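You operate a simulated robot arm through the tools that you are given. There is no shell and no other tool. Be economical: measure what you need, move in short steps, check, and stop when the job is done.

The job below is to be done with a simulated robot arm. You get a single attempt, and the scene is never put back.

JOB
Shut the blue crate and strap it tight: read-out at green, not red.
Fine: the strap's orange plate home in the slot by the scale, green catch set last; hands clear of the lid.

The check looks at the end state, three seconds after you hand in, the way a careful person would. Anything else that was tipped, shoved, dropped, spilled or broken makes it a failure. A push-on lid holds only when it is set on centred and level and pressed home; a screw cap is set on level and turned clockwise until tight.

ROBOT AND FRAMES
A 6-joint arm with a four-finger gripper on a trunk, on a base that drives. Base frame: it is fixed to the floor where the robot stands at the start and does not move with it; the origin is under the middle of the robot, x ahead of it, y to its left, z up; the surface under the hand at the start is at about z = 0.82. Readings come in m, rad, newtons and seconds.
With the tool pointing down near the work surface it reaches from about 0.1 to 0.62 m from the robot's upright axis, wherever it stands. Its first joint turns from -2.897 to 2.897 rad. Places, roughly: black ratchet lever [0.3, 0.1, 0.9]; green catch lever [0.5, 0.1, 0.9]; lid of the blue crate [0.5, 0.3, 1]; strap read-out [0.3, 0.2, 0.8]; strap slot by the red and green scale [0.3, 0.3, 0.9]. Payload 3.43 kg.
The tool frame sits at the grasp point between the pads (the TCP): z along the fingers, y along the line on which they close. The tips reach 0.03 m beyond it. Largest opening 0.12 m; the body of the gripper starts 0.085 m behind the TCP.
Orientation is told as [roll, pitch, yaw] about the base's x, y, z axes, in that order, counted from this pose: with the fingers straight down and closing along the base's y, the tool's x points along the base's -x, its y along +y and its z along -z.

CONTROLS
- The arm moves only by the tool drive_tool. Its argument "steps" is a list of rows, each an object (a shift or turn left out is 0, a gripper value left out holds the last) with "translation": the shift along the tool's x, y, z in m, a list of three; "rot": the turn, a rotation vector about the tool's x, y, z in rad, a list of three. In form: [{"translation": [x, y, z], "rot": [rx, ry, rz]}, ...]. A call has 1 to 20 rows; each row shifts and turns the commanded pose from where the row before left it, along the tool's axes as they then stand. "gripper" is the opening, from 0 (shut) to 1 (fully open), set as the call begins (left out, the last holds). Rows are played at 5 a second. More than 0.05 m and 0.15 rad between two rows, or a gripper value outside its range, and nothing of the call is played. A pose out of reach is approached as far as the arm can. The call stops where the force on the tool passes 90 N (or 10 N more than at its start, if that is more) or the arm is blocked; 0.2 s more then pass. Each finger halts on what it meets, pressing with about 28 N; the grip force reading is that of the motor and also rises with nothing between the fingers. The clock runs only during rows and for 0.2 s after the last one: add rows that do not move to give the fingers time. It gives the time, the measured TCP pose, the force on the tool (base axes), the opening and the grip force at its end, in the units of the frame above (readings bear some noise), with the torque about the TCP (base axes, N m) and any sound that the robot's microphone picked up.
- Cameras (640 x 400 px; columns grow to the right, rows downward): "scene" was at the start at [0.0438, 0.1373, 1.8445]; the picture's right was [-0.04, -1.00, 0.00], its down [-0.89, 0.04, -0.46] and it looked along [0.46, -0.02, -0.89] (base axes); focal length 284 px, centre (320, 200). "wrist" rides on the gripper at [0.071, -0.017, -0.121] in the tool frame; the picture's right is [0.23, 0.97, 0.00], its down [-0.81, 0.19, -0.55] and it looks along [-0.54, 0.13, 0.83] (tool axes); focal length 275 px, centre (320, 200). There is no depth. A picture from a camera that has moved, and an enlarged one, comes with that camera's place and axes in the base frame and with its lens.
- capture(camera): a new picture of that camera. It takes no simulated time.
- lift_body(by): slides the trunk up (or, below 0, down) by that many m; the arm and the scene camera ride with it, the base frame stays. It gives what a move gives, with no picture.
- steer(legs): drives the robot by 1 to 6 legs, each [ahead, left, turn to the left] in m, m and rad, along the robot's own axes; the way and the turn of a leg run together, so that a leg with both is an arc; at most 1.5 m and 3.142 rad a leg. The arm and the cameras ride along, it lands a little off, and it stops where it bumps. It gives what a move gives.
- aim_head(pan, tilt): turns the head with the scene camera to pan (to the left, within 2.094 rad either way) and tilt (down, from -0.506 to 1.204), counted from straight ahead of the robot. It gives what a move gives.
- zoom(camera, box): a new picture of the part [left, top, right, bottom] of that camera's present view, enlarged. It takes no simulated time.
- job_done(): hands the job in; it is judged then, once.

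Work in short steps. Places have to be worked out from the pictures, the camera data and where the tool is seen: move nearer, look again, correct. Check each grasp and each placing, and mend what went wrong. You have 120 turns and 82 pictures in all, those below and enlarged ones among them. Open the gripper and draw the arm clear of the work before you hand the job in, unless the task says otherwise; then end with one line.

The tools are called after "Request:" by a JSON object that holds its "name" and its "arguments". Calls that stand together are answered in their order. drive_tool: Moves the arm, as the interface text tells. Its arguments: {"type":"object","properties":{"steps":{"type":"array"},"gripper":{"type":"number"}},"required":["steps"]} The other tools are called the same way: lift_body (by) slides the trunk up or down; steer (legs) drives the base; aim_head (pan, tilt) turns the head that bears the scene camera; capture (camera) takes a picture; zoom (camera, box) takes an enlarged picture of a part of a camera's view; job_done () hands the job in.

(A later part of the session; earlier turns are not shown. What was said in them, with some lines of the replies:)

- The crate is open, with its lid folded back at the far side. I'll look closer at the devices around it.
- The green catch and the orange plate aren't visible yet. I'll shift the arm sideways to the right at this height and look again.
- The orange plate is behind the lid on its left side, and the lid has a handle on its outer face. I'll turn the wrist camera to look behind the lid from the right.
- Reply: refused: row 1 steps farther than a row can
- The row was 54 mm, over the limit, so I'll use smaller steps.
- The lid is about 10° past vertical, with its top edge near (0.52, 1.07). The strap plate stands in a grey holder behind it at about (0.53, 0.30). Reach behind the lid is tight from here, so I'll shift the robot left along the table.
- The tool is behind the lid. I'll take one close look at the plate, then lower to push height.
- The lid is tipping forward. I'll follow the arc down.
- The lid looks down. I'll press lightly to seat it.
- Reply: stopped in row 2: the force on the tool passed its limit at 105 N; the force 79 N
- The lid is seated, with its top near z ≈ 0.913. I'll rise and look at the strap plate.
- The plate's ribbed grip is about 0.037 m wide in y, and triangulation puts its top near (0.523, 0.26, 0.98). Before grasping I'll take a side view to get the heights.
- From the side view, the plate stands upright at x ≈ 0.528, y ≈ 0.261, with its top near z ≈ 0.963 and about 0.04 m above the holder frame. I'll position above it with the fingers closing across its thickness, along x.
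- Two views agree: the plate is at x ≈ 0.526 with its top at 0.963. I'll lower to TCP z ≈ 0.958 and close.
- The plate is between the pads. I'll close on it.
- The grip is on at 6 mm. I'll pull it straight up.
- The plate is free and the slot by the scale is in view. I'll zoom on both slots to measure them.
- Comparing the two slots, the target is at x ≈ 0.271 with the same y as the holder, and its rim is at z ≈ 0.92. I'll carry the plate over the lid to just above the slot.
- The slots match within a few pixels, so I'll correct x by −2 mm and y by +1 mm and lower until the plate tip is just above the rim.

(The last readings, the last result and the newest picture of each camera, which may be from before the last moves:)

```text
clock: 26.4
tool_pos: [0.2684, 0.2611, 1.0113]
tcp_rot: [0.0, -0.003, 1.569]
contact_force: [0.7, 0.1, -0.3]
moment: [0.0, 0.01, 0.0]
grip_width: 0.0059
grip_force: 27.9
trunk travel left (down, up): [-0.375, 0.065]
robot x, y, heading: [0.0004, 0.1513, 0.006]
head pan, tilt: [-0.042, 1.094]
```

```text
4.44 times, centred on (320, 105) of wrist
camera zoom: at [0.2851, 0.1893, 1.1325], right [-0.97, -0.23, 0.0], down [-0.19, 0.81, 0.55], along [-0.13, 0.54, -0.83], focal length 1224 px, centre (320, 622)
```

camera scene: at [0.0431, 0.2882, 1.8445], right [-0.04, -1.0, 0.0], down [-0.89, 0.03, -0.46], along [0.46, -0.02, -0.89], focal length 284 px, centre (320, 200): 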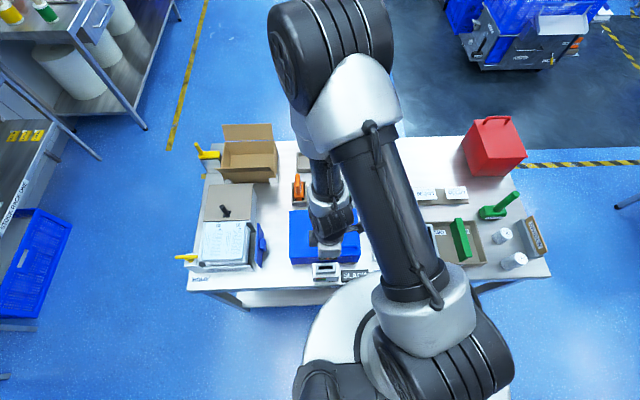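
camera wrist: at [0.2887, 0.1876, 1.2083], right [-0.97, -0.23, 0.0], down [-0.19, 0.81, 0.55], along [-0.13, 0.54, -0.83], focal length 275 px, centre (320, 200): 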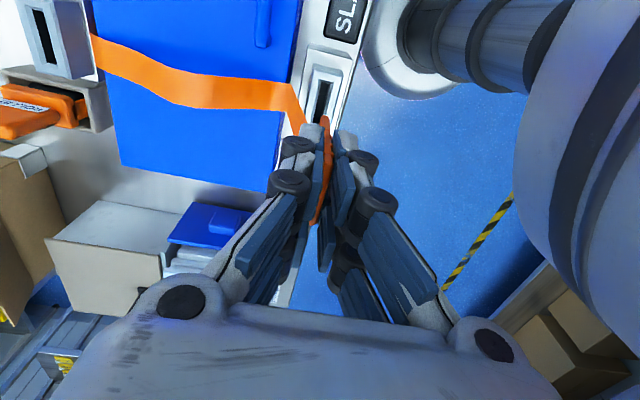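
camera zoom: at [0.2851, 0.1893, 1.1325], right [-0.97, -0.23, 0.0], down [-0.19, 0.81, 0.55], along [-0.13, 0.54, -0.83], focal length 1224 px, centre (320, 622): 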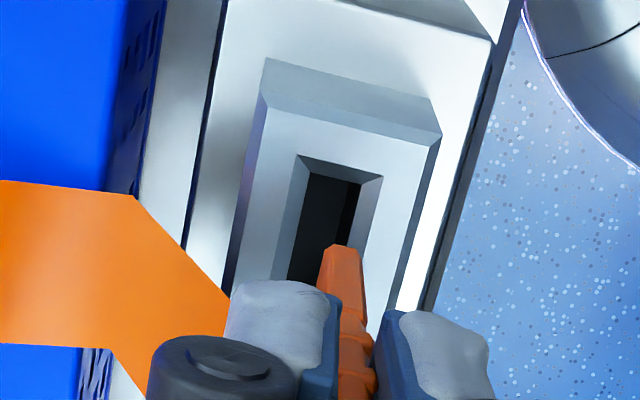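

The pose readings put the slot at (0.270, and plate-y 0.2587), while the tool is at (0.2685, 0.2611). I'll correct that before lowering further.

Request:
{"name": "drive_tool", "arguments": {"steps": [{"translation": [0.0025, -0.0015, 0.01]}, {}]}}

```text
clock: 27.0
tool_pos: [0.2693, 0.258, 1.0017]
tcp_rot: [-0.003, -0.005, 1.569]
contact_force: [-0.5, 0.2, -0.5]
moment: [-0.04, 0.01, 0.02]
grip_width: 0.0059
grip_force: 28.1
trunk travel left (down, up): [-0.375, 0.065]
robot x, y, heading: [-0.0004, 0.1535, 0.003]
head pan, tilt: [-0.042, 1.094]
```

Aligned within 1 mm, so I'll lower into the slot in small steps.

Request:
{"name": "drive_tool", "arguments": {"steps": [{"translation": [0, -0.0005, 0.008]}, {"translation": [0, 0, 0.008]}, {"translation": [0, 0, 0.008]}, {}]}}

```text
clock: 28.0
tool_pos: [0.2711, 0.2609, 0.9775]
tcp_rot: [0.0, -0.003, 1.567]
contact_force: [-0.1, -2.2, 0.1]
moment: [-0.18, 0.0, 0.02]
grip_width: 0.0058
grip_force: 28.1
trunk travel left (down, up): [-0.375, 0.065]
robot x, y, heading: [0.0041, 0.1506, 0.001]
head pan, tilt: [-0.042, 1.094]
```

Request:
{"name": "drive_tool", "arguments": {"steps": [{"translation": [0.001, 0, 0.006]}, {"translation": [0, 0, 0.006]}, {"translation": [0, 0, 0.004]}, {}]}}

Request:
{"name": "zoom", "arguments": {"camera": "wrist", "box": [240, 80, 400, 220]}}

```text
clock: 29.0
tool_pos: [0.2718, 0.2594, 0.961]
tcp_rot: [-0.001, -0.005, 1.571]
contact_force: [-0.5, -0.4, 1.0]
moment: [0.01, -0.01, 0.01]
grip_width: 0.0057
grip_force: 28.4
trunk travel left (down, up): [-0.375, 0.065]
robot x, y, heading: [-0.0008, 0.1511, 0.004]
head pan, tilt: [-0.042, 1.094]
```

```text
2.86 times, centred on (320, 150) of wrist
camera zoom: at [0.2889, 0.1873, 1.0821], right [-0.97, -0.23, 0.0], down [-0.19, 0.81, 0.55], along [-0.13, 0.54, -0.83], focal length 786 px, centre (320, 343)
```

zoom: 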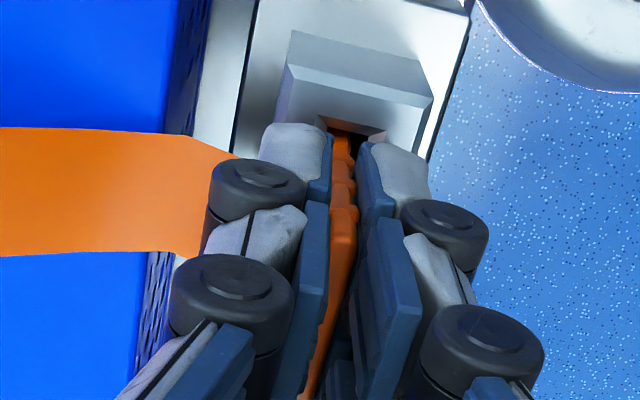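

The plate is in the slot at the same depth as it sat in the holder. I'll press further to seat it.

Request:
{"name": "drive_tool", "arguments": {"steps": [{"translation": [0, 0, 0.003]}, {"translation": [0, 0, 0.003]}, {"translation": [0, 0, 0.002]}]}}

```text
clock: 29.8
tool_pos: [0.2702, 0.2585, 0.9532]
tcp_rot: [-0.003, -0.004, 1.57]
contact_force: [0.6, 2.0, 24.2]
moment: [0.12, -0.08, -0.04]
grip_width: 0.006
grip_force: 28.0
trunk travel left (down, up): [-0.375, 0.065]
robot x, y, heading: [-0.0007, 0.1506, 0.005]
head pan, tilt: [-0.042, 1.094]
```

Request:
{"name": "drive_tool", "arguments": {"steps": [{"translation": [0, 0, 0.003]}, {"translation": [0, 0, 0.003]}]}}

Request:
{"name": "zoom", "arguments": {"camera": "wrist", "box": [240, 80, 400, 220]}}

```text
clock: 30.4
tool_pos: [0.2708, 0.2573, 0.9487]
tcp_rot: [-0.005, -0.004, 1.57]
contact_force: [1.1, 2.6, 64.6]
moment: [-0.69, -0.1, -0.04]
grip_width: 0.006
grip_force: 28.2
trunk travel left (down, up): [-0.375, 0.065]
robot x, y, heading: [-0.0019, 0.1546, 0.004]
head pan, tilt: [-0.042, 1.094]
```

```text
2.86 times, centred on (320, 150) of wrist
camera zoom: at [0.2871, 0.1864, 1.0705], right [-0.97, -0.23, -0.01], down [-0.19, 0.81, 0.56], along [-0.12, 0.54, -0.83], focal length 786 px, centre (320, 343)
```

zoom: 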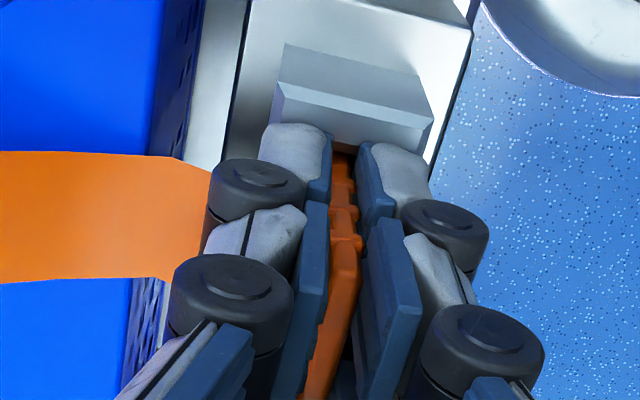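

Resistance is either the fingertips on the rim or the plate bottoming. I'll let go, rise and look.

Request:
{"name": "drive_tool", "arguments": {"gripper": 0.35, "steps": [{"translation": [0, 0, -0.004]}, {}, {}, {"translation": [0, 0, -0.03]}, {"translation": [0, 0, -0.04]}, {"translation": [0, 0, -0.04]}]}}

Request:
{"name": "zoom", "arguments": {"camera": "wrist", "box": [240, 40, 400, 180]}}

Request:
{"name": "zoom", "arguments": {"camera": "scene", "box": [300, 220, 380, 290]}}

```text
clock: 31.8
tool_pos: [0.2682, 0.2588, 1.0612]
tcp_rot: [0.0, -0.001, 1.57]
contact_force: [0.4, -0.2, -0.8]
moment: [-0.01, -0.02, 0.01]
grip_width: 0.042
grip_force: 0.1
trunk travel left (down, up): [-0.375, 0.065]
robot x, y, heading: [-0.0013, 0.1516, 0.004]
head pan, tilt: [-0.042, 1.094]
```

```text
2.86 times, centred on (320, 110) of wrist
camera zoom: at [0.2857, 0.1865, 1.1815], right [-0.97, -0.23, 0.0], down [-0.19, 0.81, 0.55], along [-0.13, 0.54, -0.83], focal length 786 px, centre (320, 457)
```

zoom: 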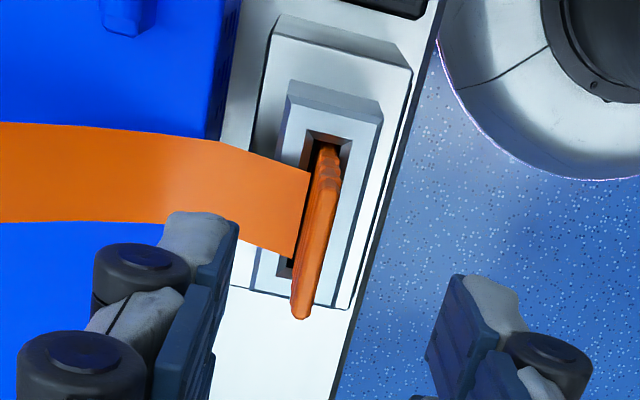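

```text
5.71 times, centred on (340, 255) of scene
camera zoom: at [0.0415, 0.288, 1.8446], right [-0.04, -1.0, 0.0], down [-0.89, 0.03, -0.46], along [0.46, -0.02, -0.89], focal length 1624 px, centre (206, -114)
```

zoom: 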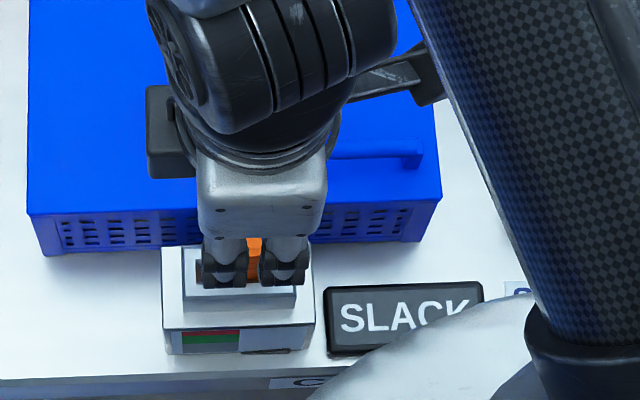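

The plate stands in the slot with the strap over the lid. I'll press on its top with closed fingers to drive it home.

Request:
{"name": "drive_tool", "arguments": {"gripper": 0, "steps": [{"translation": [0, -0.002, 0]}, {}, {}, {"translation": [0, 0, 0.03]}, {"translation": [0, 0, 0.02]}, {"translation": [0, 0, 0.008]}]}}

Request:
{"name": "drive_tool", "arguments": {"steps": [{"translation": [0, 0, 0.006]}, {"translation": [0, 0, 0.005]}, {"translation": [0, 0, 0.005]}, {"translation": [0, 0, 0.005]}]}}

```text
clock: 33.2
tool_pos: [0.2742, 0.2575, 1.003]
tcp_rot: [0.001, -0.001, 1.57]
contact_force: [-0.3, -0.9, 0.0]
moment: [-0.01, 0.04, 0.0]
grip_width: 0.0001
grip_force: 27.7
trunk travel left (down, up): [-0.375, 0.065]
robot x, y, heading: [0.0028, 0.1468, 0.001]
head pan, tilt: [-0.042, 1.094]
```

```text
clock: 34.1
tool_pos: [0.2746, 0.2599, 0.9902]
tcp_rot: [-0.009, -0.007, 1.569]
contact_force: [2.2, -5.8, 66.8]
moment: [-0.32, 0.18, 0.03]
grip_width: 0.0002
grip_force: 27.7
trunk travel left (down, up): [-0.375, 0.065]
robot x, y, heading: [-0.0017, 0.1518, 0.001]
head pan, tilt: [-0.042, 1.094]
stopped in row 4: the force on the tool passed its limit at 106 N (the readings are from after the stop); the commanded pose is now the measured one
```

The plate bottomed solidly at over 100 N, so it's home. I'll rise, turn the wrist back to yaw 0 and look at the ratchet lever and read-out.

Request:
{"name": "drive_tool", "arguments": {"gripper": 0.6, "steps": [{"translation": [0, 0, -0.04], "rot": [0.009, 0, 0]}, {"translation": [0, 0, -0.045]}, {"translation": [0, 0, -0.045]}, {"rot": [0, 0, 0.142]}, {"rot": [0, 0, 0.142]}, {"rot": [0, 0, 0.142]}, {"rot": [0, 0, 0.142]}, {"rot": [0, 0, 0.142]}, {"rot": [0, 0, 0.142]}, {"rot": [0, 0, 0.142]}, {"rot": [0, 0, 0.142]}, {"rot": [0, 0, 0.142]}, {"rot": [0, 0, 0.142]}, {"rot": [0, 0, 0.149]}, {"translation": [-0.01, -0.045, 0]}, {"translation": [-0.01, -0.045, 0]}, {"translation": [0, -0.045, 0]}]}}

Request:
{"name": "capture", "arguments": {"camera": "wrist"}}

Request:
{"name": "capture", "arguments": {"camera": "scene"}}

```text
clock: 37.7
tool_pos: [0.2926, 0.1205, 1.1168]
tcp_rot: [0.007, -0.015, 0.0]
contact_force: [-0.7, -1.0, -0.7]
moment: [0.01, -0.02, 0.01]
grip_width: 0.072
grip_force: 0.0
trunk travel left (down, up): [-0.375, 0.065]
robot x, y, heading: [-0.004, 0.1494, 0.005]
head pan, tilt: [-0.042, 1.094]
```

```text
32 pictures are left
camera wrist: at [0.219, 0.1033, 1.2372], right [-0.23, 0.97, 0.0], down [0.8, 0.19, 0.57], along [0.55, 0.13, -0.82], focal length 275 px, centre (320, 200)
```

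wrist: 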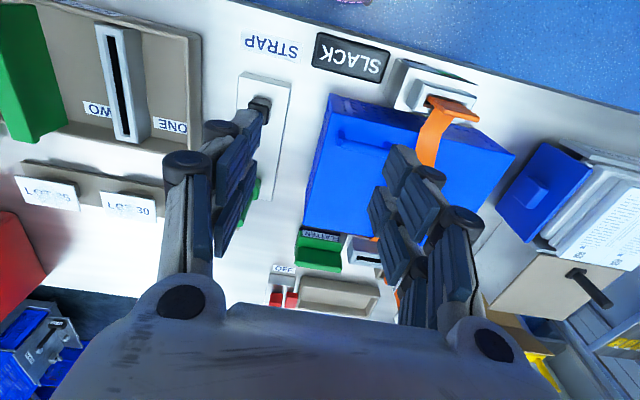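

```text
31 pictures are left
camera scene: at [0.0428, 0.2851, 1.8448], right [-0.04, -1.0, 0.0], down [-0.89, 0.04, -0.46], along [0.46, -0.02, -0.89], focal length 284 px, centre (320, 200)
```

scene: 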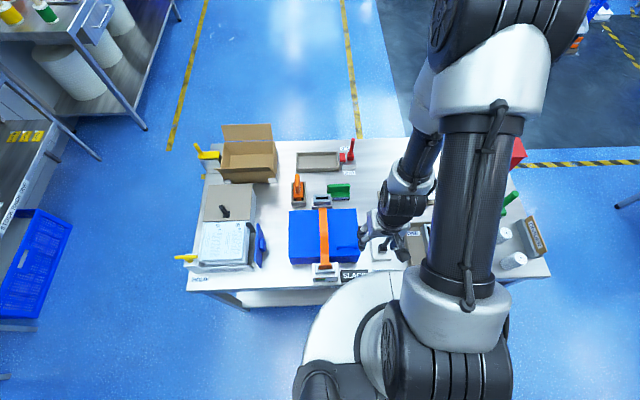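

The strap runs neatly over the lid. The ratchet lever stands upright at about (0.349, 0.052), with its tip near z 0.98. I'll move the open gripper over it and lower around it, closing along y.

Request:
{"name": "drive_tool", "arguments": {"gripper": 0.6, "steps": [{"translation": [-0.028, -0.034, 0], "rot": [0.007, 0.015, 0]}, {"translation": [-0.028, -0.034, 0]}, {"translation": [0, 0, 0.04]}, {"translation": [0, 0, 0.03]}, {}]}}

Request:
{"name": "capture", "arguments": {"camera": "wrist"}}

```text
clock: 38.9
tool_pos: [0.3477, 0.0593, 1.048]
tcp_rot: [-0.002, 0.0, 0.001]
contact_force: [-0.5, 0.1, 0.4]
moment: [-0.01, -0.03, 0.02]
grip_width: 0.072
grip_force: 0.1
trunk travel left (down, up): [-0.375, 0.065]
robot x, y, heading: [-0.0022, 0.1539, 0.005]
head pan, tilt: [-0.042, 1.094]
```

```text
30 pictures are left
camera wrist: at [0.2761, 0.0431, 1.1679], right [-0.23, 0.97, 0.0], down [0.81, 0.19, 0.55], along [0.54, 0.13, -0.83], focal length 275 px, centre (320, 200)
```

wrist: 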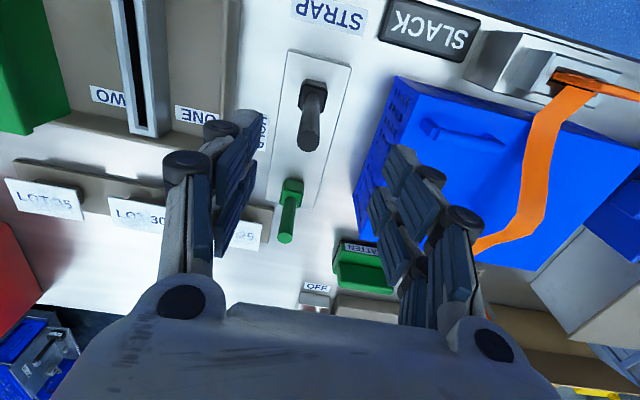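

Request:
{"name": "drive_tool", "arguments": {"steps": [{"translation": [0, -0.007, 0.03]}, {"translation": [0, 0, 0.03]}, {"translation": [0, 0, 0.02]}, {}]}}

Request:
{"name": "drive_tool", "arguments": {"gripper": 0, "steps": [{}, {}, {}, {}, {}]}}

Request:
{"name": "capture", "arguments": {"camera": "wrist"}}

```text
clock: 39.9
tool_pos: [0.3482, 0.0484, 0.9674]
tcp_rot: [-0.003, 0.0, 0.0]
contact_force: [0.9, 0.3, 0.1]
moment: [0.0, -0.01, -0.03]
grip_width: 0.072
grip_force: 0.1
trunk travel left (down, up): [-0.375, 0.065]
robot x, y, heading: [0.0016, 0.1512, 0.007]
head pan, tilt: [-0.042, 1.094]
```

```text
clock: 41.1
tool_pos: [0.3451, 0.0518, 0.967]
tcp_rot: [-0.002, 0.003, 0.002]
contact_force: [-3.0, 9.5, -2.4]
moment: [0.32, 0.11, -0.01]
grip_width: 0.0131
grip_force: 31.6
trunk travel left (down, up): [-0.375, 0.065]
robot x, y, heading: [0.0052, 0.1487, 0.005]
head pan, tilt: [-0.042, 1.094]
```

```text
29 pictures are left
camera wrist: at [0.275, 0.0343, 1.0884], right [-0.23, 0.97, 0.0], down [0.81, 0.19, 0.55], along [0.53, 0.13, -0.84], focal length 275 px, centre (320, 200)
```

wrist: 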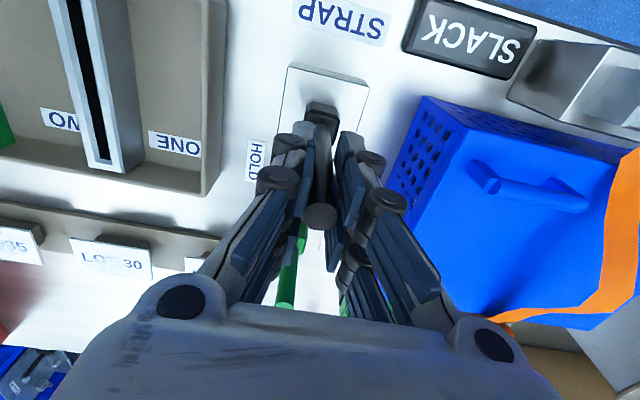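

I have the lever. I'll try a small swing toward the robot (−x) and watch force and sound.

Request:
{"name": "drive_tool", "arguments": {"steps": [{"translation": [0, 0.003, 0]}, {"translation": [0.008, 0, 0.0003]}, {"translation": [0.008, 0, 0.0009]}, {}]}}

```text
clock: 42.1
tool_pos: [0.3416, 0.0513, 0.9673]
tcp_rot: [-0.008, -0.014, 0.004]
contact_force: [32.4, 16.3, -19.0]
moment: [1.39, -3.28, 0.04]
grip_width: 0.0126
grip_force: 45.1
trunk travel left (down, up): [-0.375, 0.065]
robot x, y, heading: [0.0023, 0.1542, 0.002]
head pan, tilt: [-0.042, 1.094]
```

It resists −x. I'll go back to neutral and try +x.

Request:
{"name": "drive_tool", "arguments": {"steps": [{"translation": [-0.008, 0, -0.0009]}, {"translation": [-0.008, 0, -0.0003]}, {"translation": [-0.008, 0, 0.0003]}, {"translation": [-0.008, 0, 0.0009]}, {}]}}

```text
clock: 43.3
tool_pos: [0.3477, 0.0505, 0.9665]
tcp_rot: [0.009, 0.023, -0.004]
contact_force: [-55.4, -41.2, 2.3]
moment: [-2.21, 2.38, 0.04]
grip_width: 0.0125
grip_force: 45.5
trunk travel left (down, up): [-0.375, 0.065]
robot x, y, heading: [0.0005, 0.1509, 0.001]
head pan, tilt: [-0.042, 1.094]
```

It's blocked both ways in x, so it likely swings sideways. I'll return to neutral and test a small ±y motion.

Request:
{"name": "drive_tool", "arguments": {"steps": [{"translation": [0.008, 0, -0.0009]}, {"translation": [0.006, 0, -0.0003]}, {"translation": [0, -0.006, 0]}, {"translation": [0, -0.006, 0.0005]}, {}]}}

Request:
{"name": "drive_tool", "arguments": {"steps": [{"translation": [0, 0.006, 0]}, {"translation": [0, 0.006, 0]}, {"translation": [0, 0.006, 0]}, {"translation": [0, 0.006, 0]}, {}]}}

```text
clock: 44.5
tool_pos: [0.3472, 0.0519, 0.9684]
tcp_rot: [-0.004, 0.015, 0.011]
contact_force: [-4.9, 68.3, -28.8]
moment: [2.57, -0.79, 0.11]
grip_width: 0.0124
grip_force: 44.4
trunk travel left (down, up): [-0.375, 0.065]
robot x, y, heading: [-0.0025, 0.1524, 0.003]
head pan, tilt: [-0.042, 1.094]
```

```text
clock: 45.7
tool_pos: [0.3463, 0.05, 0.9679]
tcp_rot: [0.001, 0.002, -0.031]
contact_force: [-15.3, -45.8, -4.4]
moment: [-2.06, 0.17, -0.2]
grip_width: 0.0122
grip_force: 44.4
trunk travel left (down, up): [-0.375, 0.065]
robot x, y, heading: [-0.0001, 0.1478, -0.006]
head pan, tilt: [-0.042, 1.094]
stopped in row 5: the force on the tool passed its limit at 96 N (the readings are from after the stop); the commanded pose is now the measured one
```

It's stiff in every direction, and with this grip an x-push only goes through pad friction. I'll let go and instead push the lever broadside with closed fingers from behind (toward −x).

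Request:
{"name": "drive_tool", "arguments": {"gripper": 0.5, "steps": [{}, {}, {}, {"translation": [0, 0.002, -0.04], "rot": [0, 0, -0.031]}, {"translation": [0, 0, -0.03]}]}}

Request:
{"name": "capture", "arguments": {"camera": "wrist"}}

```text
clock: 46.9
tool_pos: [0.3482, 0.0595, 1.038]
tcp_rot: [-0.002, 0.002, 0.013]
contact_force: [-0.1, 0.3, -0.4]
moment: [0.0, -0.01, 0.02]
grip_width: 0.0601
grip_force: 0.0
trunk travel left (down, up): [-0.375, 0.065]
robot x, y, heading: [-0.0007, 0.1506, 0.002]
head pan, tilt: [-0.042, 1.094]
```

```text
28 pictures are left
camera wrist: at [0.2775, 0.043, 1.1587], right [-0.24, 0.97, 0.0], down [0.81, 0.2, 0.55], along [0.53, 0.13, -0.83], focal length 275 px, centre (320, 200)
```

wrist: 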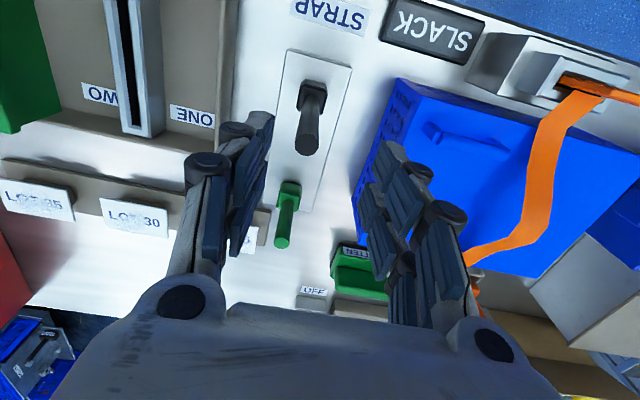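

Request:
{"name": "drive_tool", "arguments": {"gripper": 0, "steps": [{"translation": [-0.033, -0.007, 0], "rot": [0, 0, 0.012]}, {}, {}, {}, {"translation": [0, 0, 0.045]}, {"translation": [0, 0, 0.035]}, {}]}}

Request:
{"name": "drive_tool", "arguments": {"steps": [{"translation": [0.01, 0, 0]}, {"translation": [0.008, 0, 0]}, {"translation": [0.008, 0, 0.0]}, {"translation": [0.008, 0, 0]}, {"translation": [0.008, 0, 0.001]}, {"translation": [0.008, 0, 0.001]}]}}

```text
clock: 48.5
tool_pos: [0.3821, 0.0542, 0.9566]
tcp_rot: [-0.004, 0.0, 0.003]
contact_force: [-0.2, -0.3, 0.4]
moment: [0.03, 0.0, 0.0]
grip_width: 0.0001
grip_force: 28.7
trunk travel left (down, up): [-0.375, 0.065]
robot x, y, heading: [-0.0033, 0.1478, 0.002]
head pan, tilt: [-0.042, 1.094]
```

```text
clock: 49.9
tool_pos: [0.3316, 0.0553, 0.9561]
tcp_rot: [-0.004, 0.001, 0.002]
contact_force: [1.0, -0.1, 0.5]
moment: [0.0, -0.01, -0.01]
grip_width: 0.0002
grip_force: 27.7
trunk travel left (down, up): [-0.375, 0.065]
robot x, y, heading: [0.0003, 0.1507, 0.001]
head pan, tilt: [-0.042, 1.094]
```

It moved with almost no force. I'll check whether the lever swung.

Request:
{"name": "capture", "arguments": {"camera": "wrist"}}

Request:
{"name": "zoom", "arguments": {"camera": "scene", "box": [300, 200, 430, 300]}}

```text
27 pictures are left
camera wrist: at [0.2604, 0.0374, 1.0765], right [-0.23, 0.97, 0.0], down [0.81, 0.2, 0.55], along [0.54, 0.13, -0.83], focal length 275 px, centre (320, 200)
```

wrist: 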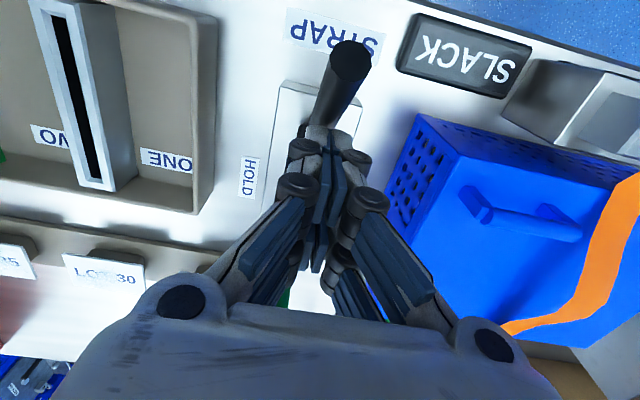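

```text
4.00 times, centred on (365, 250) of scene
camera zoom: at [0.0432, 0.2864, 1.8445], right [-0.04, -1.0, 0.0], down [-0.89, 0.04, -0.46], along [0.46, -0.02, -0.89], focal length 1137 px, centre (140, 0)
```

zoom: 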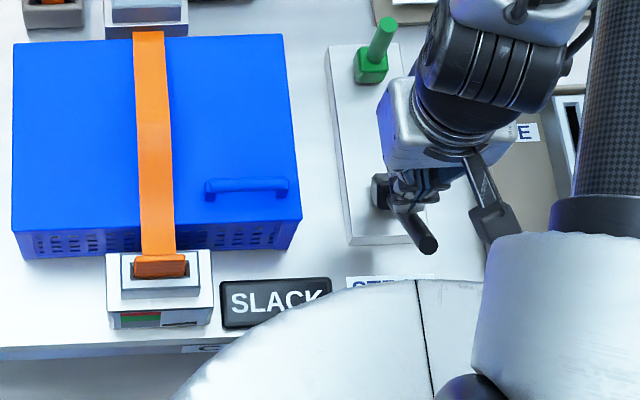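

The lever swings freely toward the robot and the read-out still says SLACK. I'll continue the stroke along the arc.

Request:
{"name": "drive_tool", "arguments": {"steps": [{"translation": [0.012, 0, 0.004]}, {"translation": [0.012, 0, 0.006]}, {"translation": [0.012, 0, 0.008]}, {"translation": [0.01, 0, 0.008]}]}}

Request:
{"name": "zoom", "arguments": {"camera": "scene", "box": [300, 200, 430, 300]}}

```text
clock: 50.5
tool_pos: [0.3302, 0.0487, 0.9513]
tcp_rot: [-0.016, -0.037, 0.01]
contact_force: [17.6, 11.6, 34.7]
moment: [0.27, -0.33, -0.26]
grip_width: 0.0001
grip_force: 33.4
trunk travel left (down, up): [-0.375, 0.065]
robot x, y, heading: [-0.001, 0.1493, 0.001]
head pan, tilt: [-0.042, 1.094]
stopped in row 2: the force on the tool passed its limit at 105 N (the readings are from after the stop); the commanded pose is now the measured one
```

```text
4.00 times, centred on (365, 250) of scene
camera zoom: at [0.0442, 0.2868, 1.8444], right [-0.04, -1.0, 0.0], down [-0.89, 0.04, -0.46], along [0.46, -0.02, -0.89], focal length 1137 px, centre (140, 0)
```

zoom: 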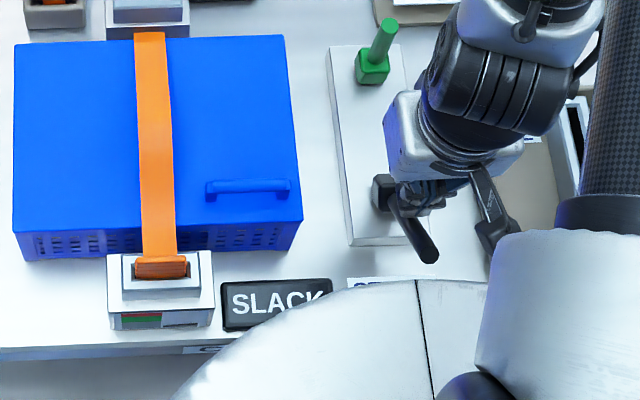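

The lever hits its stop at about 40°. I'll lift off and see whether it springs back.

Request:
{"name": "drive_tool", "arguments": {"steps": [{"translation": [-0.012, 0.004, 0], "rot": [0.016, 0.037, 0]}, {"translation": [0, 0, -0.045]}, {"translation": [0, 0, -0.045]}, {}]}}

Request:
{"name": "capture", "arguments": {"camera": "wrist"}}

```text
clock: 51.5
tool_pos: [0.335, 0.0574, 1.042]
tcp_rot: [-0.028, 0.011, 0.006]
contact_force: [0.5, -0.4, 0.3]
moment: [0.03, 0.02, -0.02]
grip_width: 0.0
grip_force: 32.9
trunk travel left (down, up): [-0.375, 0.065]
robot x, y, heading: [0.0028, 0.1509, 0.002]
head pan, tilt: [-0.042, 1.094]
```

```text
24 pictures are left
camera wrist: at [0.2656, 0.0438, 1.1632], right [-0.24, 0.97, -0.02], down [0.82, 0.21, 0.54], along [0.53, 0.11, -0.84], focal length 275 px, centre (320, 200)
```

wrist: 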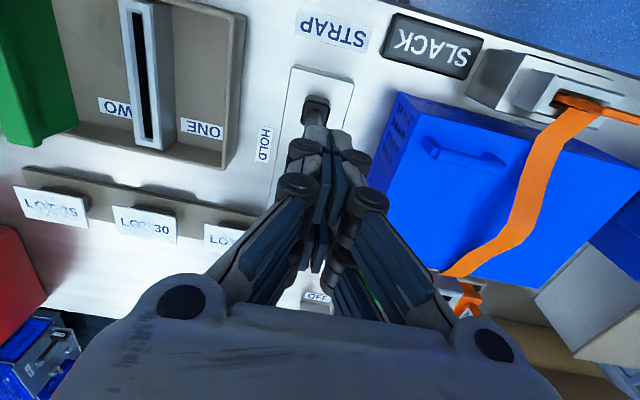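

The lever springs back, so it's a pump. I'll correct the tilt and do a second stroke, then check the scale and read-out.

Request:
{"name": "drive_tool", "arguments": {"steps": [{"translation": [-0.045, -0.004, 0], "rot": [0.028, -0.011, -0.006]}, {"translation": [0, 0, 0.045]}, {"translation": [0, 0, 0.042]}, {"translation": [0.012, 0, 0]}, {"translation": [0.012, 0, 0]}, {"translation": [0.012, 0, 0]}, {"translation": [0.012, 0, 0]}, {"translation": [0.006, 0, 0]}]}}

Request:
{"name": "zoom", "arguments": {"camera": "scene", "box": [320, 255, 390, 290]}}

```text
clock: 53.2
tool_pos: [0.3305, 0.0462, 0.9533]
tcp_rot: [-0.055, -0.003, 0.012]
contact_force: [2.2, -0.4, 0.7]
moment: [0.05, -0.05, -0.03]
grip_width: 0.0
grip_force: 33.1
trunk travel left (down, up): [-0.375, 0.065]
robot x, y, heading: [0.0006, 0.1475, 0.003]
head pan, tilt: [-0.042, 1.094]
```

```text
9.14 times, centred on (355, 272) of scene
camera zoom: at [0.0439, 0.2868, 1.8445], right [-0.04, -1.0, 0.0], down [-0.89, 0.04, -0.46], along [0.46, -0.02, -0.89], focal length 2598 px, centre (0, -463)
```

zoom: 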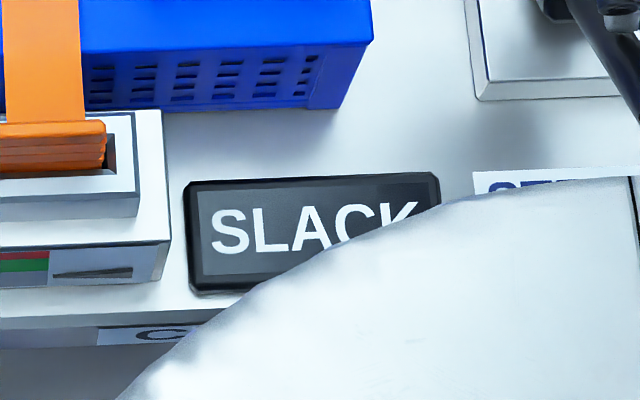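

Request:
{"name": "drive_tool", "arguments": {"steps": [{"translation": [0.004, 0, 0.002], "rot": [-0.055, 0.003, 0]}, {"translation": [-0.012, 0, 0]}, {"translation": [0, 0.006, -0.045]}, {"translation": [0, 0, -0.045]}, {}]}}

Request:
{"name": "zoom", "arguments": {"camera": "scene", "box": [310, 260, 345, 285]}}

```text
clock: 54.5
tool_pos: [0.3376, 0.0502, 1.0405]
tcp_rot: [-0.002, 0.001, 0.013]
contact_force: [0.6, 0.3, -1.2]
moment: [0.01, 0.01, -0.01]
grip_width: 0.0003
grip_force: 33.5
trunk travel left (down, up): [-0.375, 0.065]
robot x, y, heading: [-0.0028, 0.1521, -0.0]
head pan, tilt: [-0.042, 1.094]
```

```text
16.00 times, centred on (328, 272) of scene
camera zoom: at [0.0445, 0.2868, 1.8444], right [-0.04, -1.0, 0.0], down [-0.89, 0.04, -0.46], along [0.46, -0.02, -0.89], focal length 4546 px, centre (200, -960)
```

zoom: 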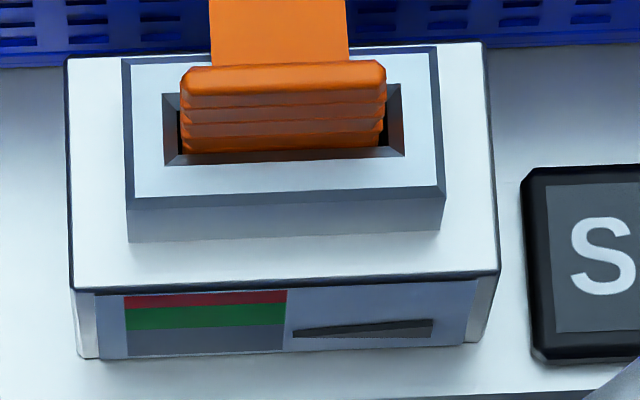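

The needle has lifted from the bottom of the grey zone toward green, so strokes are counting. One more stroke, then I'll check.

Request:
{"name": "drive_tool", "arguments": {"steps": [{"translation": [-0.042, 0, 0], "rot": [0, 0, 0.013]}, {"translation": [0, 0, 0.045]}, {"translation": [0, 0, 0.04]}, {"translation": [0.012, 0, 0]}, {"translation": [0.012, 0, 0]}, {"translation": [0.012, 0, 0]}, {"translation": [0.012, 0, 0]}, {"translation": [0.009, 0, 0.002]}, {}, {"translation": [-0.015, 0, -0.002]}, {"translation": [0, 0, -0.045]}, {"translation": [0, 0, -0.045]}, {}]}}

Request:
{"name": "zoom", "arguments": {"camera": "scene", "box": [310, 260, 345, 285]}}

```text
clock: 57.2
tool_pos: [0.336, 0.0551, 1.0496]
tcp_rot: [0.002, 0.003, 0.0]
contact_force: [-0.2, -0.5, 0.2]
moment: [-0.02, 0.0, -0.02]
grip_width: 0.0002
grip_force: 33.8
trunk travel left (down, up): [-0.375, 0.065]
robot x, y, heading: [0.0009, 0.1494, -0.005]
head pan, tilt: [-0.042, 1.094]
```

```text
16.00 times, centred on (328, 272) of scene
camera zoom: at [0.0445, 0.2863, 1.8445], right [-0.04, -1.0, 0.0], down [-0.89, 0.04, -0.46], along [0.46, -0.02, -0.89], focal length 4546 px, centre (200, -960)
```

zoom: 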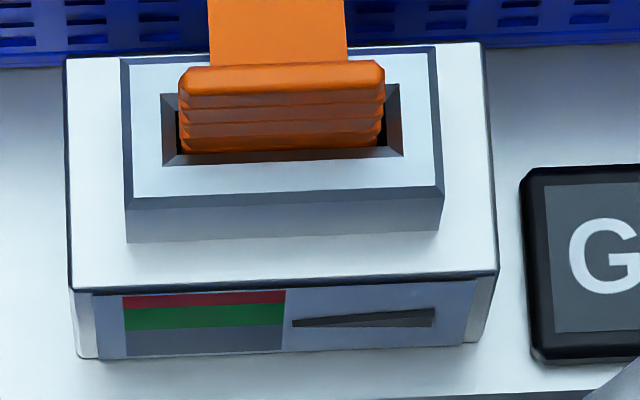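

The read-out now starts with "G" and the needle is in the green. I'll confirm the word and move behind the green catch.

Request:
{"name": "drive_tool", "arguments": {"steps": [{"translation": [-0.045, -0.001, 0]}, {"translation": [-0.045, -0.001, 0]}, {"translation": [-0.045, 0, 0]}, {"translation": [-0.04, 0, 0]}, {}]}}

Request:
{"name": "capture", "arguments": {"camera": "wrist"}}

Request:
{"name": "zoom", "arguments": {"camera": "scene", "box": [300, 180, 430, 290]}}

```text
clock: 58.5
tool_pos: [0.5138, 0.0524, 1.049]
tcp_rot: [-0.002, 0.001, -0.001]
contact_force: [-0.4, 0.2, 1.0]
moment: [-0.01, 0.0, 0.03]
grip_width: 0.0
grip_force: 33.8
trunk travel left (down, up): [-0.375, 0.065]
robot x, y, heading: [0.0026, 0.1489, -0.0]
head pan, tilt: [-0.042, 1.094]
```

```text
20 pictures are left
camera wrist: at [0.4425, 0.0352, 1.1702], right [-0.23, 0.97, 0.0], down [0.81, 0.19, 0.55], along [0.54, 0.13, -0.83], focal length 275 px, centre (320, 200)
```

wrist: 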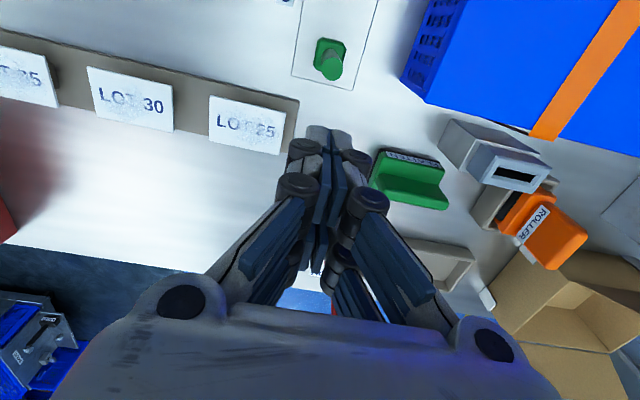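

```text
3.64 times, centred on (365, 235) of scene
camera zoom: at [0.0427, 0.2865, 1.8446], right [-0.04, -1.0, 0.0], down [-0.89, 0.04, -0.46], along [0.46, -0.02, -0.89], focal length 1033 px, centre (156, 73)
```

zoom: 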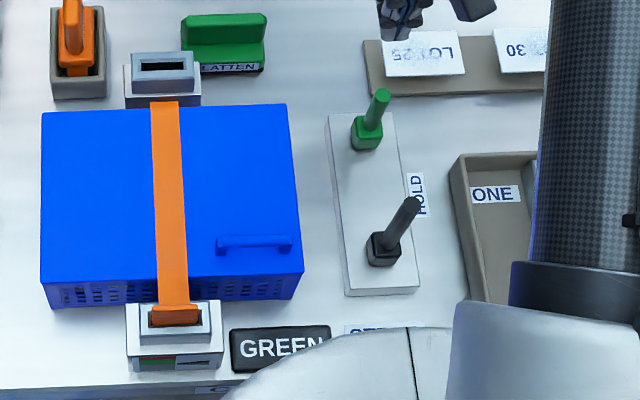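

The read-out says GREEN. The catch is upright at (0.472, 0.052) with its tip at 0.94. I'll lower behind it and swing it toward the HOLD side (−x).

Request:
{"name": "drive_tool", "arguments": {"steps": [{"translation": [0, 0, 0.04]}, {"translation": [0, 0, 0.04]}, {"translation": [0, 0, 0.026]}, {"translation": [0.012, 0, 0]}, {"translation": [0.012, 0, 0]}, {"translation": [0.01, 0, 0]}, {"translation": [0.01, 0, 0.001]}, {"translation": [0.01, 0, 0.002]}, {}]}}

Request:
{"name": "zoom", "arguments": {"camera": "scene", "box": [300, 180, 430, 290]}}

```text
clock: 60.5
tool_pos: [0.4565, 0.0521, 0.9376]
tcp_rot: [-0.002, 0.0, -0.001]
contact_force: [-0.7, 0.1, 0.7]
moment: [-0.01, 0.02, 0.01]
grip_width: 0.0
grip_force: 33.1
trunk travel left (down, up): [-0.375, 0.065]
robot x, y, heading: [-0.0021, 0.1498, 0.002]
head pan, tilt: [-0.042, 1.094]
```

```text
3.64 times, centred on (365, 235) of scene
camera zoom: at [0.0438, 0.2867, 1.8445], right [-0.04, -1.0, 0.0], down [-0.89, 0.04, -0.46], along [0.46, -0.02, -0.89], focal length 1033 px, centre (156, 73)
```

zoom: 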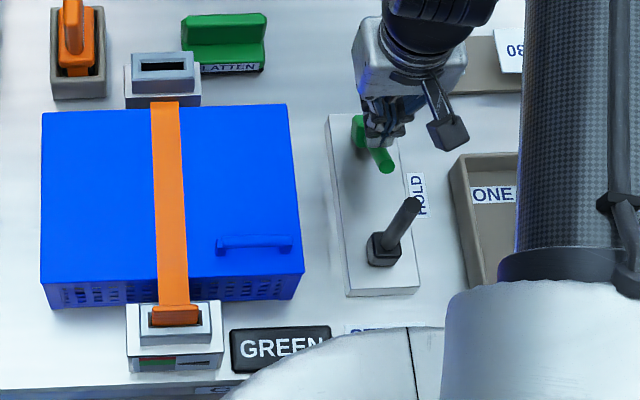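

The catch is swinging toward HOLD. I'll keep pushing until it stops.

Request:
{"name": "drive_tool", "arguments": {"steps": [{"translation": [0.006, 0, 0.003]}, {"translation": [0.006, 0, 0.003]}, {"translation": [0.006, 0, 0.004]}, {"translation": [0.006, 0, 0.004]}]}}

Request:
{"name": "zoom", "arguments": {"camera": "scene", "box": [300, 180, 430, 290]}}

```text
clock: 61.5
tool_pos: [0.4315, 0.0517, 0.9241]
tcp_rot: [0.0, 0.004, 0.001]
contact_force: [0.4, -0.1, 0.0]
moment: [0.02, -0.02, -0.01]
grip_width: 0.0
grip_force: 33.3
trunk travel left (down, up): [-0.375, 0.065]
robot x, y, heading: [-0.0002, 0.1488, -0.004]
head pan, tilt: [-0.042, 1.094]
```

```text
3.64 times, centred on (365, 235) of scene
camera zoom: at [0.0435, 0.2867, 1.8445], right [-0.04, -1.0, 0.0], down [-0.89, 0.04, -0.46], along [0.46, -0.02, -0.89], focal length 1033 px, centre (156, 73)
```

zoom: 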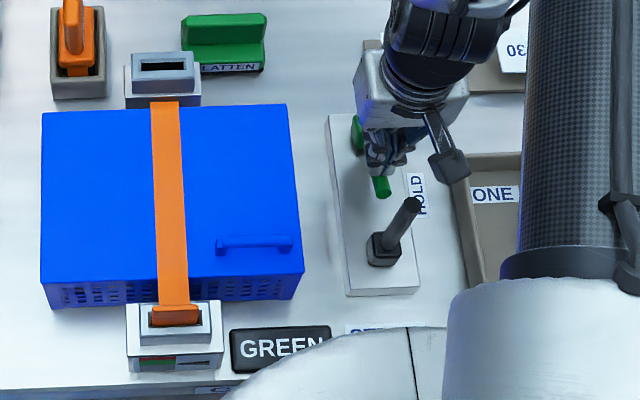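

Request:
{"name": "drive_tool", "arguments": {"steps": [{"translation": [0.003, 0, 0.004]}, {"translation": [0.003, 0, 0.004]}, {"translation": [0.002, 0, 0.004]}]}}

```text
clock: 62.2
tool_pos: [0.4238, 0.0517, 0.9122]
tcp_rot: [-0.002, 0.0, 0.0]
contact_force: [1.4, -0.2, 8.2]
moment: [0.04, 0.17, 0.06]
grip_width: 0.0001
grip_force: 33.5
trunk travel left (down, up): [-0.375, 0.065]
robot x, y, heading: [0.0037, 0.1486, 0.001]
head pan, tilt: [-0.042, 1.094]
```

A contact of 8 N begins. I'll press a little more to reach the stop.

Request:
{"name": "drive_tool", "arguments": {"steps": [{"translation": [0.001, 0, 0.003]}, {"translation": [0.001, 0, 0.003]}]}}

```text
clock: 62.9
tool_pos: [0.4228, 0.0514, 0.909]
tcp_rot: [-0.003, -0.005, 0.0]
contact_force: [-1.8, 6.2, 65.5]
moment: [0.16, 1.52, -0.26]
grip_width: 0.0062
grip_force: 33.6
trunk travel left (down, up): [-0.375, 0.065]
robot x, y, heading: [-0.0024, 0.1512, -0.002]
head pan, tilt: [-0.042, 1.094]
```

It's at a solid stop. I'll rise straight up, away from the levers, and check.

Request:
{"name": "drive_tool", "arguments": {"steps": [{"translation": [-0.004, 0, -0.03]}, {"translation": [-0.01, 0, -0.045]}, {"translation": [-0.02, 0, -0.045]}, {"translation": [0, 0, -0.045]}, {"translation": [0, 0, -0.045]}, {"translation": [0, -0.045, 0]}, {"translation": [0, -0.045, 0]}, {"translation": [0, -0.045, 0]}]}}

Request:
{"name": "capture", "arguments": {"camera": "wrist"}}

Request:
{"name": "zoom", "arguments": {"camera": "scene", "box": [280, 160, 430, 290]}}

Request:
{"name": "zoom", "arguments": {"camera": "scene", "box": [310, 260, 370, 290]}}

```text
clock: 64.7
tool_pos: [0.4596, -0.0849, 1.1161]
tcp_rot: [0.0, 0.001, -0.002]
contact_force: [-0.6, -0.8, 0.6]
moment: [0.06, 0.05, -0.01]
grip_width: 0.0001
grip_force: 33.8
trunk travel left (down, up): [-0.375, 0.065]
robot x, y, heading: [-0.0013, 0.1523, -0.0]
head pan, tilt: [-0.042, 1.094]
```

```text
16 pictures are left
camera wrist: at [0.3887, -0.1022, 1.2373], right [-0.23, 0.97, 0.0], down [0.81, 0.19, 0.55], along [0.54, 0.13, -0.83], focal length 275 px, centre (320, 200)
```

wrist: 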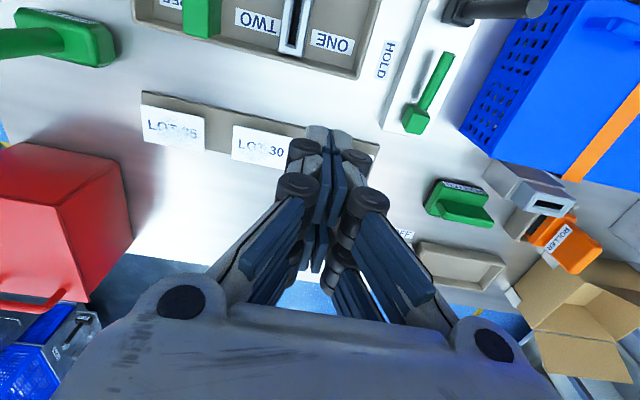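

```text
3.08 times, centred on (355, 225) of scene
camera zoom: at [0.0436, 0.2839, 1.8447], right [-0.04, -1.0, 0.0], down [-0.89, 0.04, -0.46], along [0.46, -0.02, -0.89], focal length 874 px, centre (212, 123)
```

zoom: 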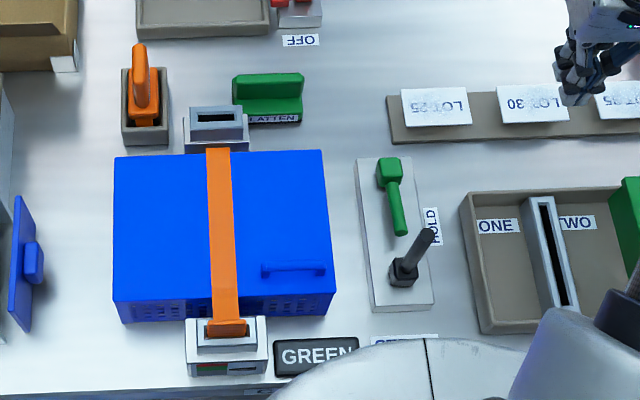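

```text
10.67 times, centred on (340, 275) of scene
camera zoom: at [0.0436, 0.2839, 1.8447], right [-0.04, -1.0, 0.0], down [-0.89, 0.04, -0.46], along [0.46, -0.02, -0.89], focal length 3031 px, centre (107, -600)
```

zoom: 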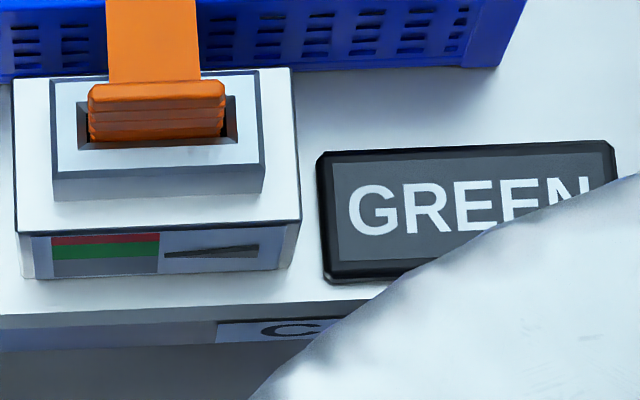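

The catch lies at HOLD, the read-out is GREEN, and the strap and lid are in place. I'll open the gripper, back off a bit more, wait, and check that it holds.

Request:
{"name": "drive_tool", "arguments": {"gripper": 1, "steps": [{"translation": [0.02, 0, -0.04]}, {"translation": [0.02, 0, -0.04]}, {}, {}, {}, {}, {}, {}, {}, {}, {}, {}, {}, {}, {}]}}

Request:
{"name": "zoom", "arguments": {"camera": "scene", "box": [280, 160, 430, 290]}}

```text
clock: 67.8
tool_pos: [0.4191, -0.085, 1.194]
tcp_rot: [-0.001, 0.003, 0.0]
contact_force: [-0.1, -0.4, 0.6]
moment: [0.01, 0.0, -0.01]
grip_width: 0.1201
grip_force: 0.1
trunk travel left (down, up): [-0.375, 0.065]
robot x, y, heading: [-0.0028, 0.1536, -0.002]
head pan, tilt: [-0.042, 1.094]
```

```text
3.08 times, centred on (355, 225) of scene
camera zoom: at [0.0437, 0.2868, 1.8445], right [-0.04, -1.0, 0.0], down [-0.89, 0.04, -0.46], along [0.46, -0.02, -0.89], focal length 874 px, centre (212, 123)
```

zoom: 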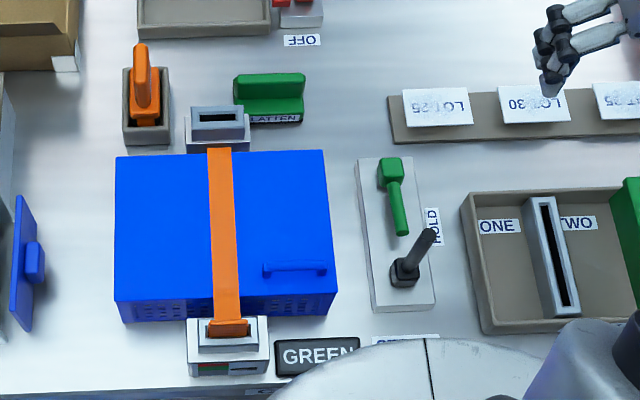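

It held steady at GREEN for about three seconds, so I'm handing in.

Request:
{"name": "job_done", "arguments": {}}

```text
The job is handed in.
```

The blue crate is shut and strapped: the orange plate is home in the slot by the scale, the read-out held at GREEN, the green catch was set last, and the arm is clear of the lid.
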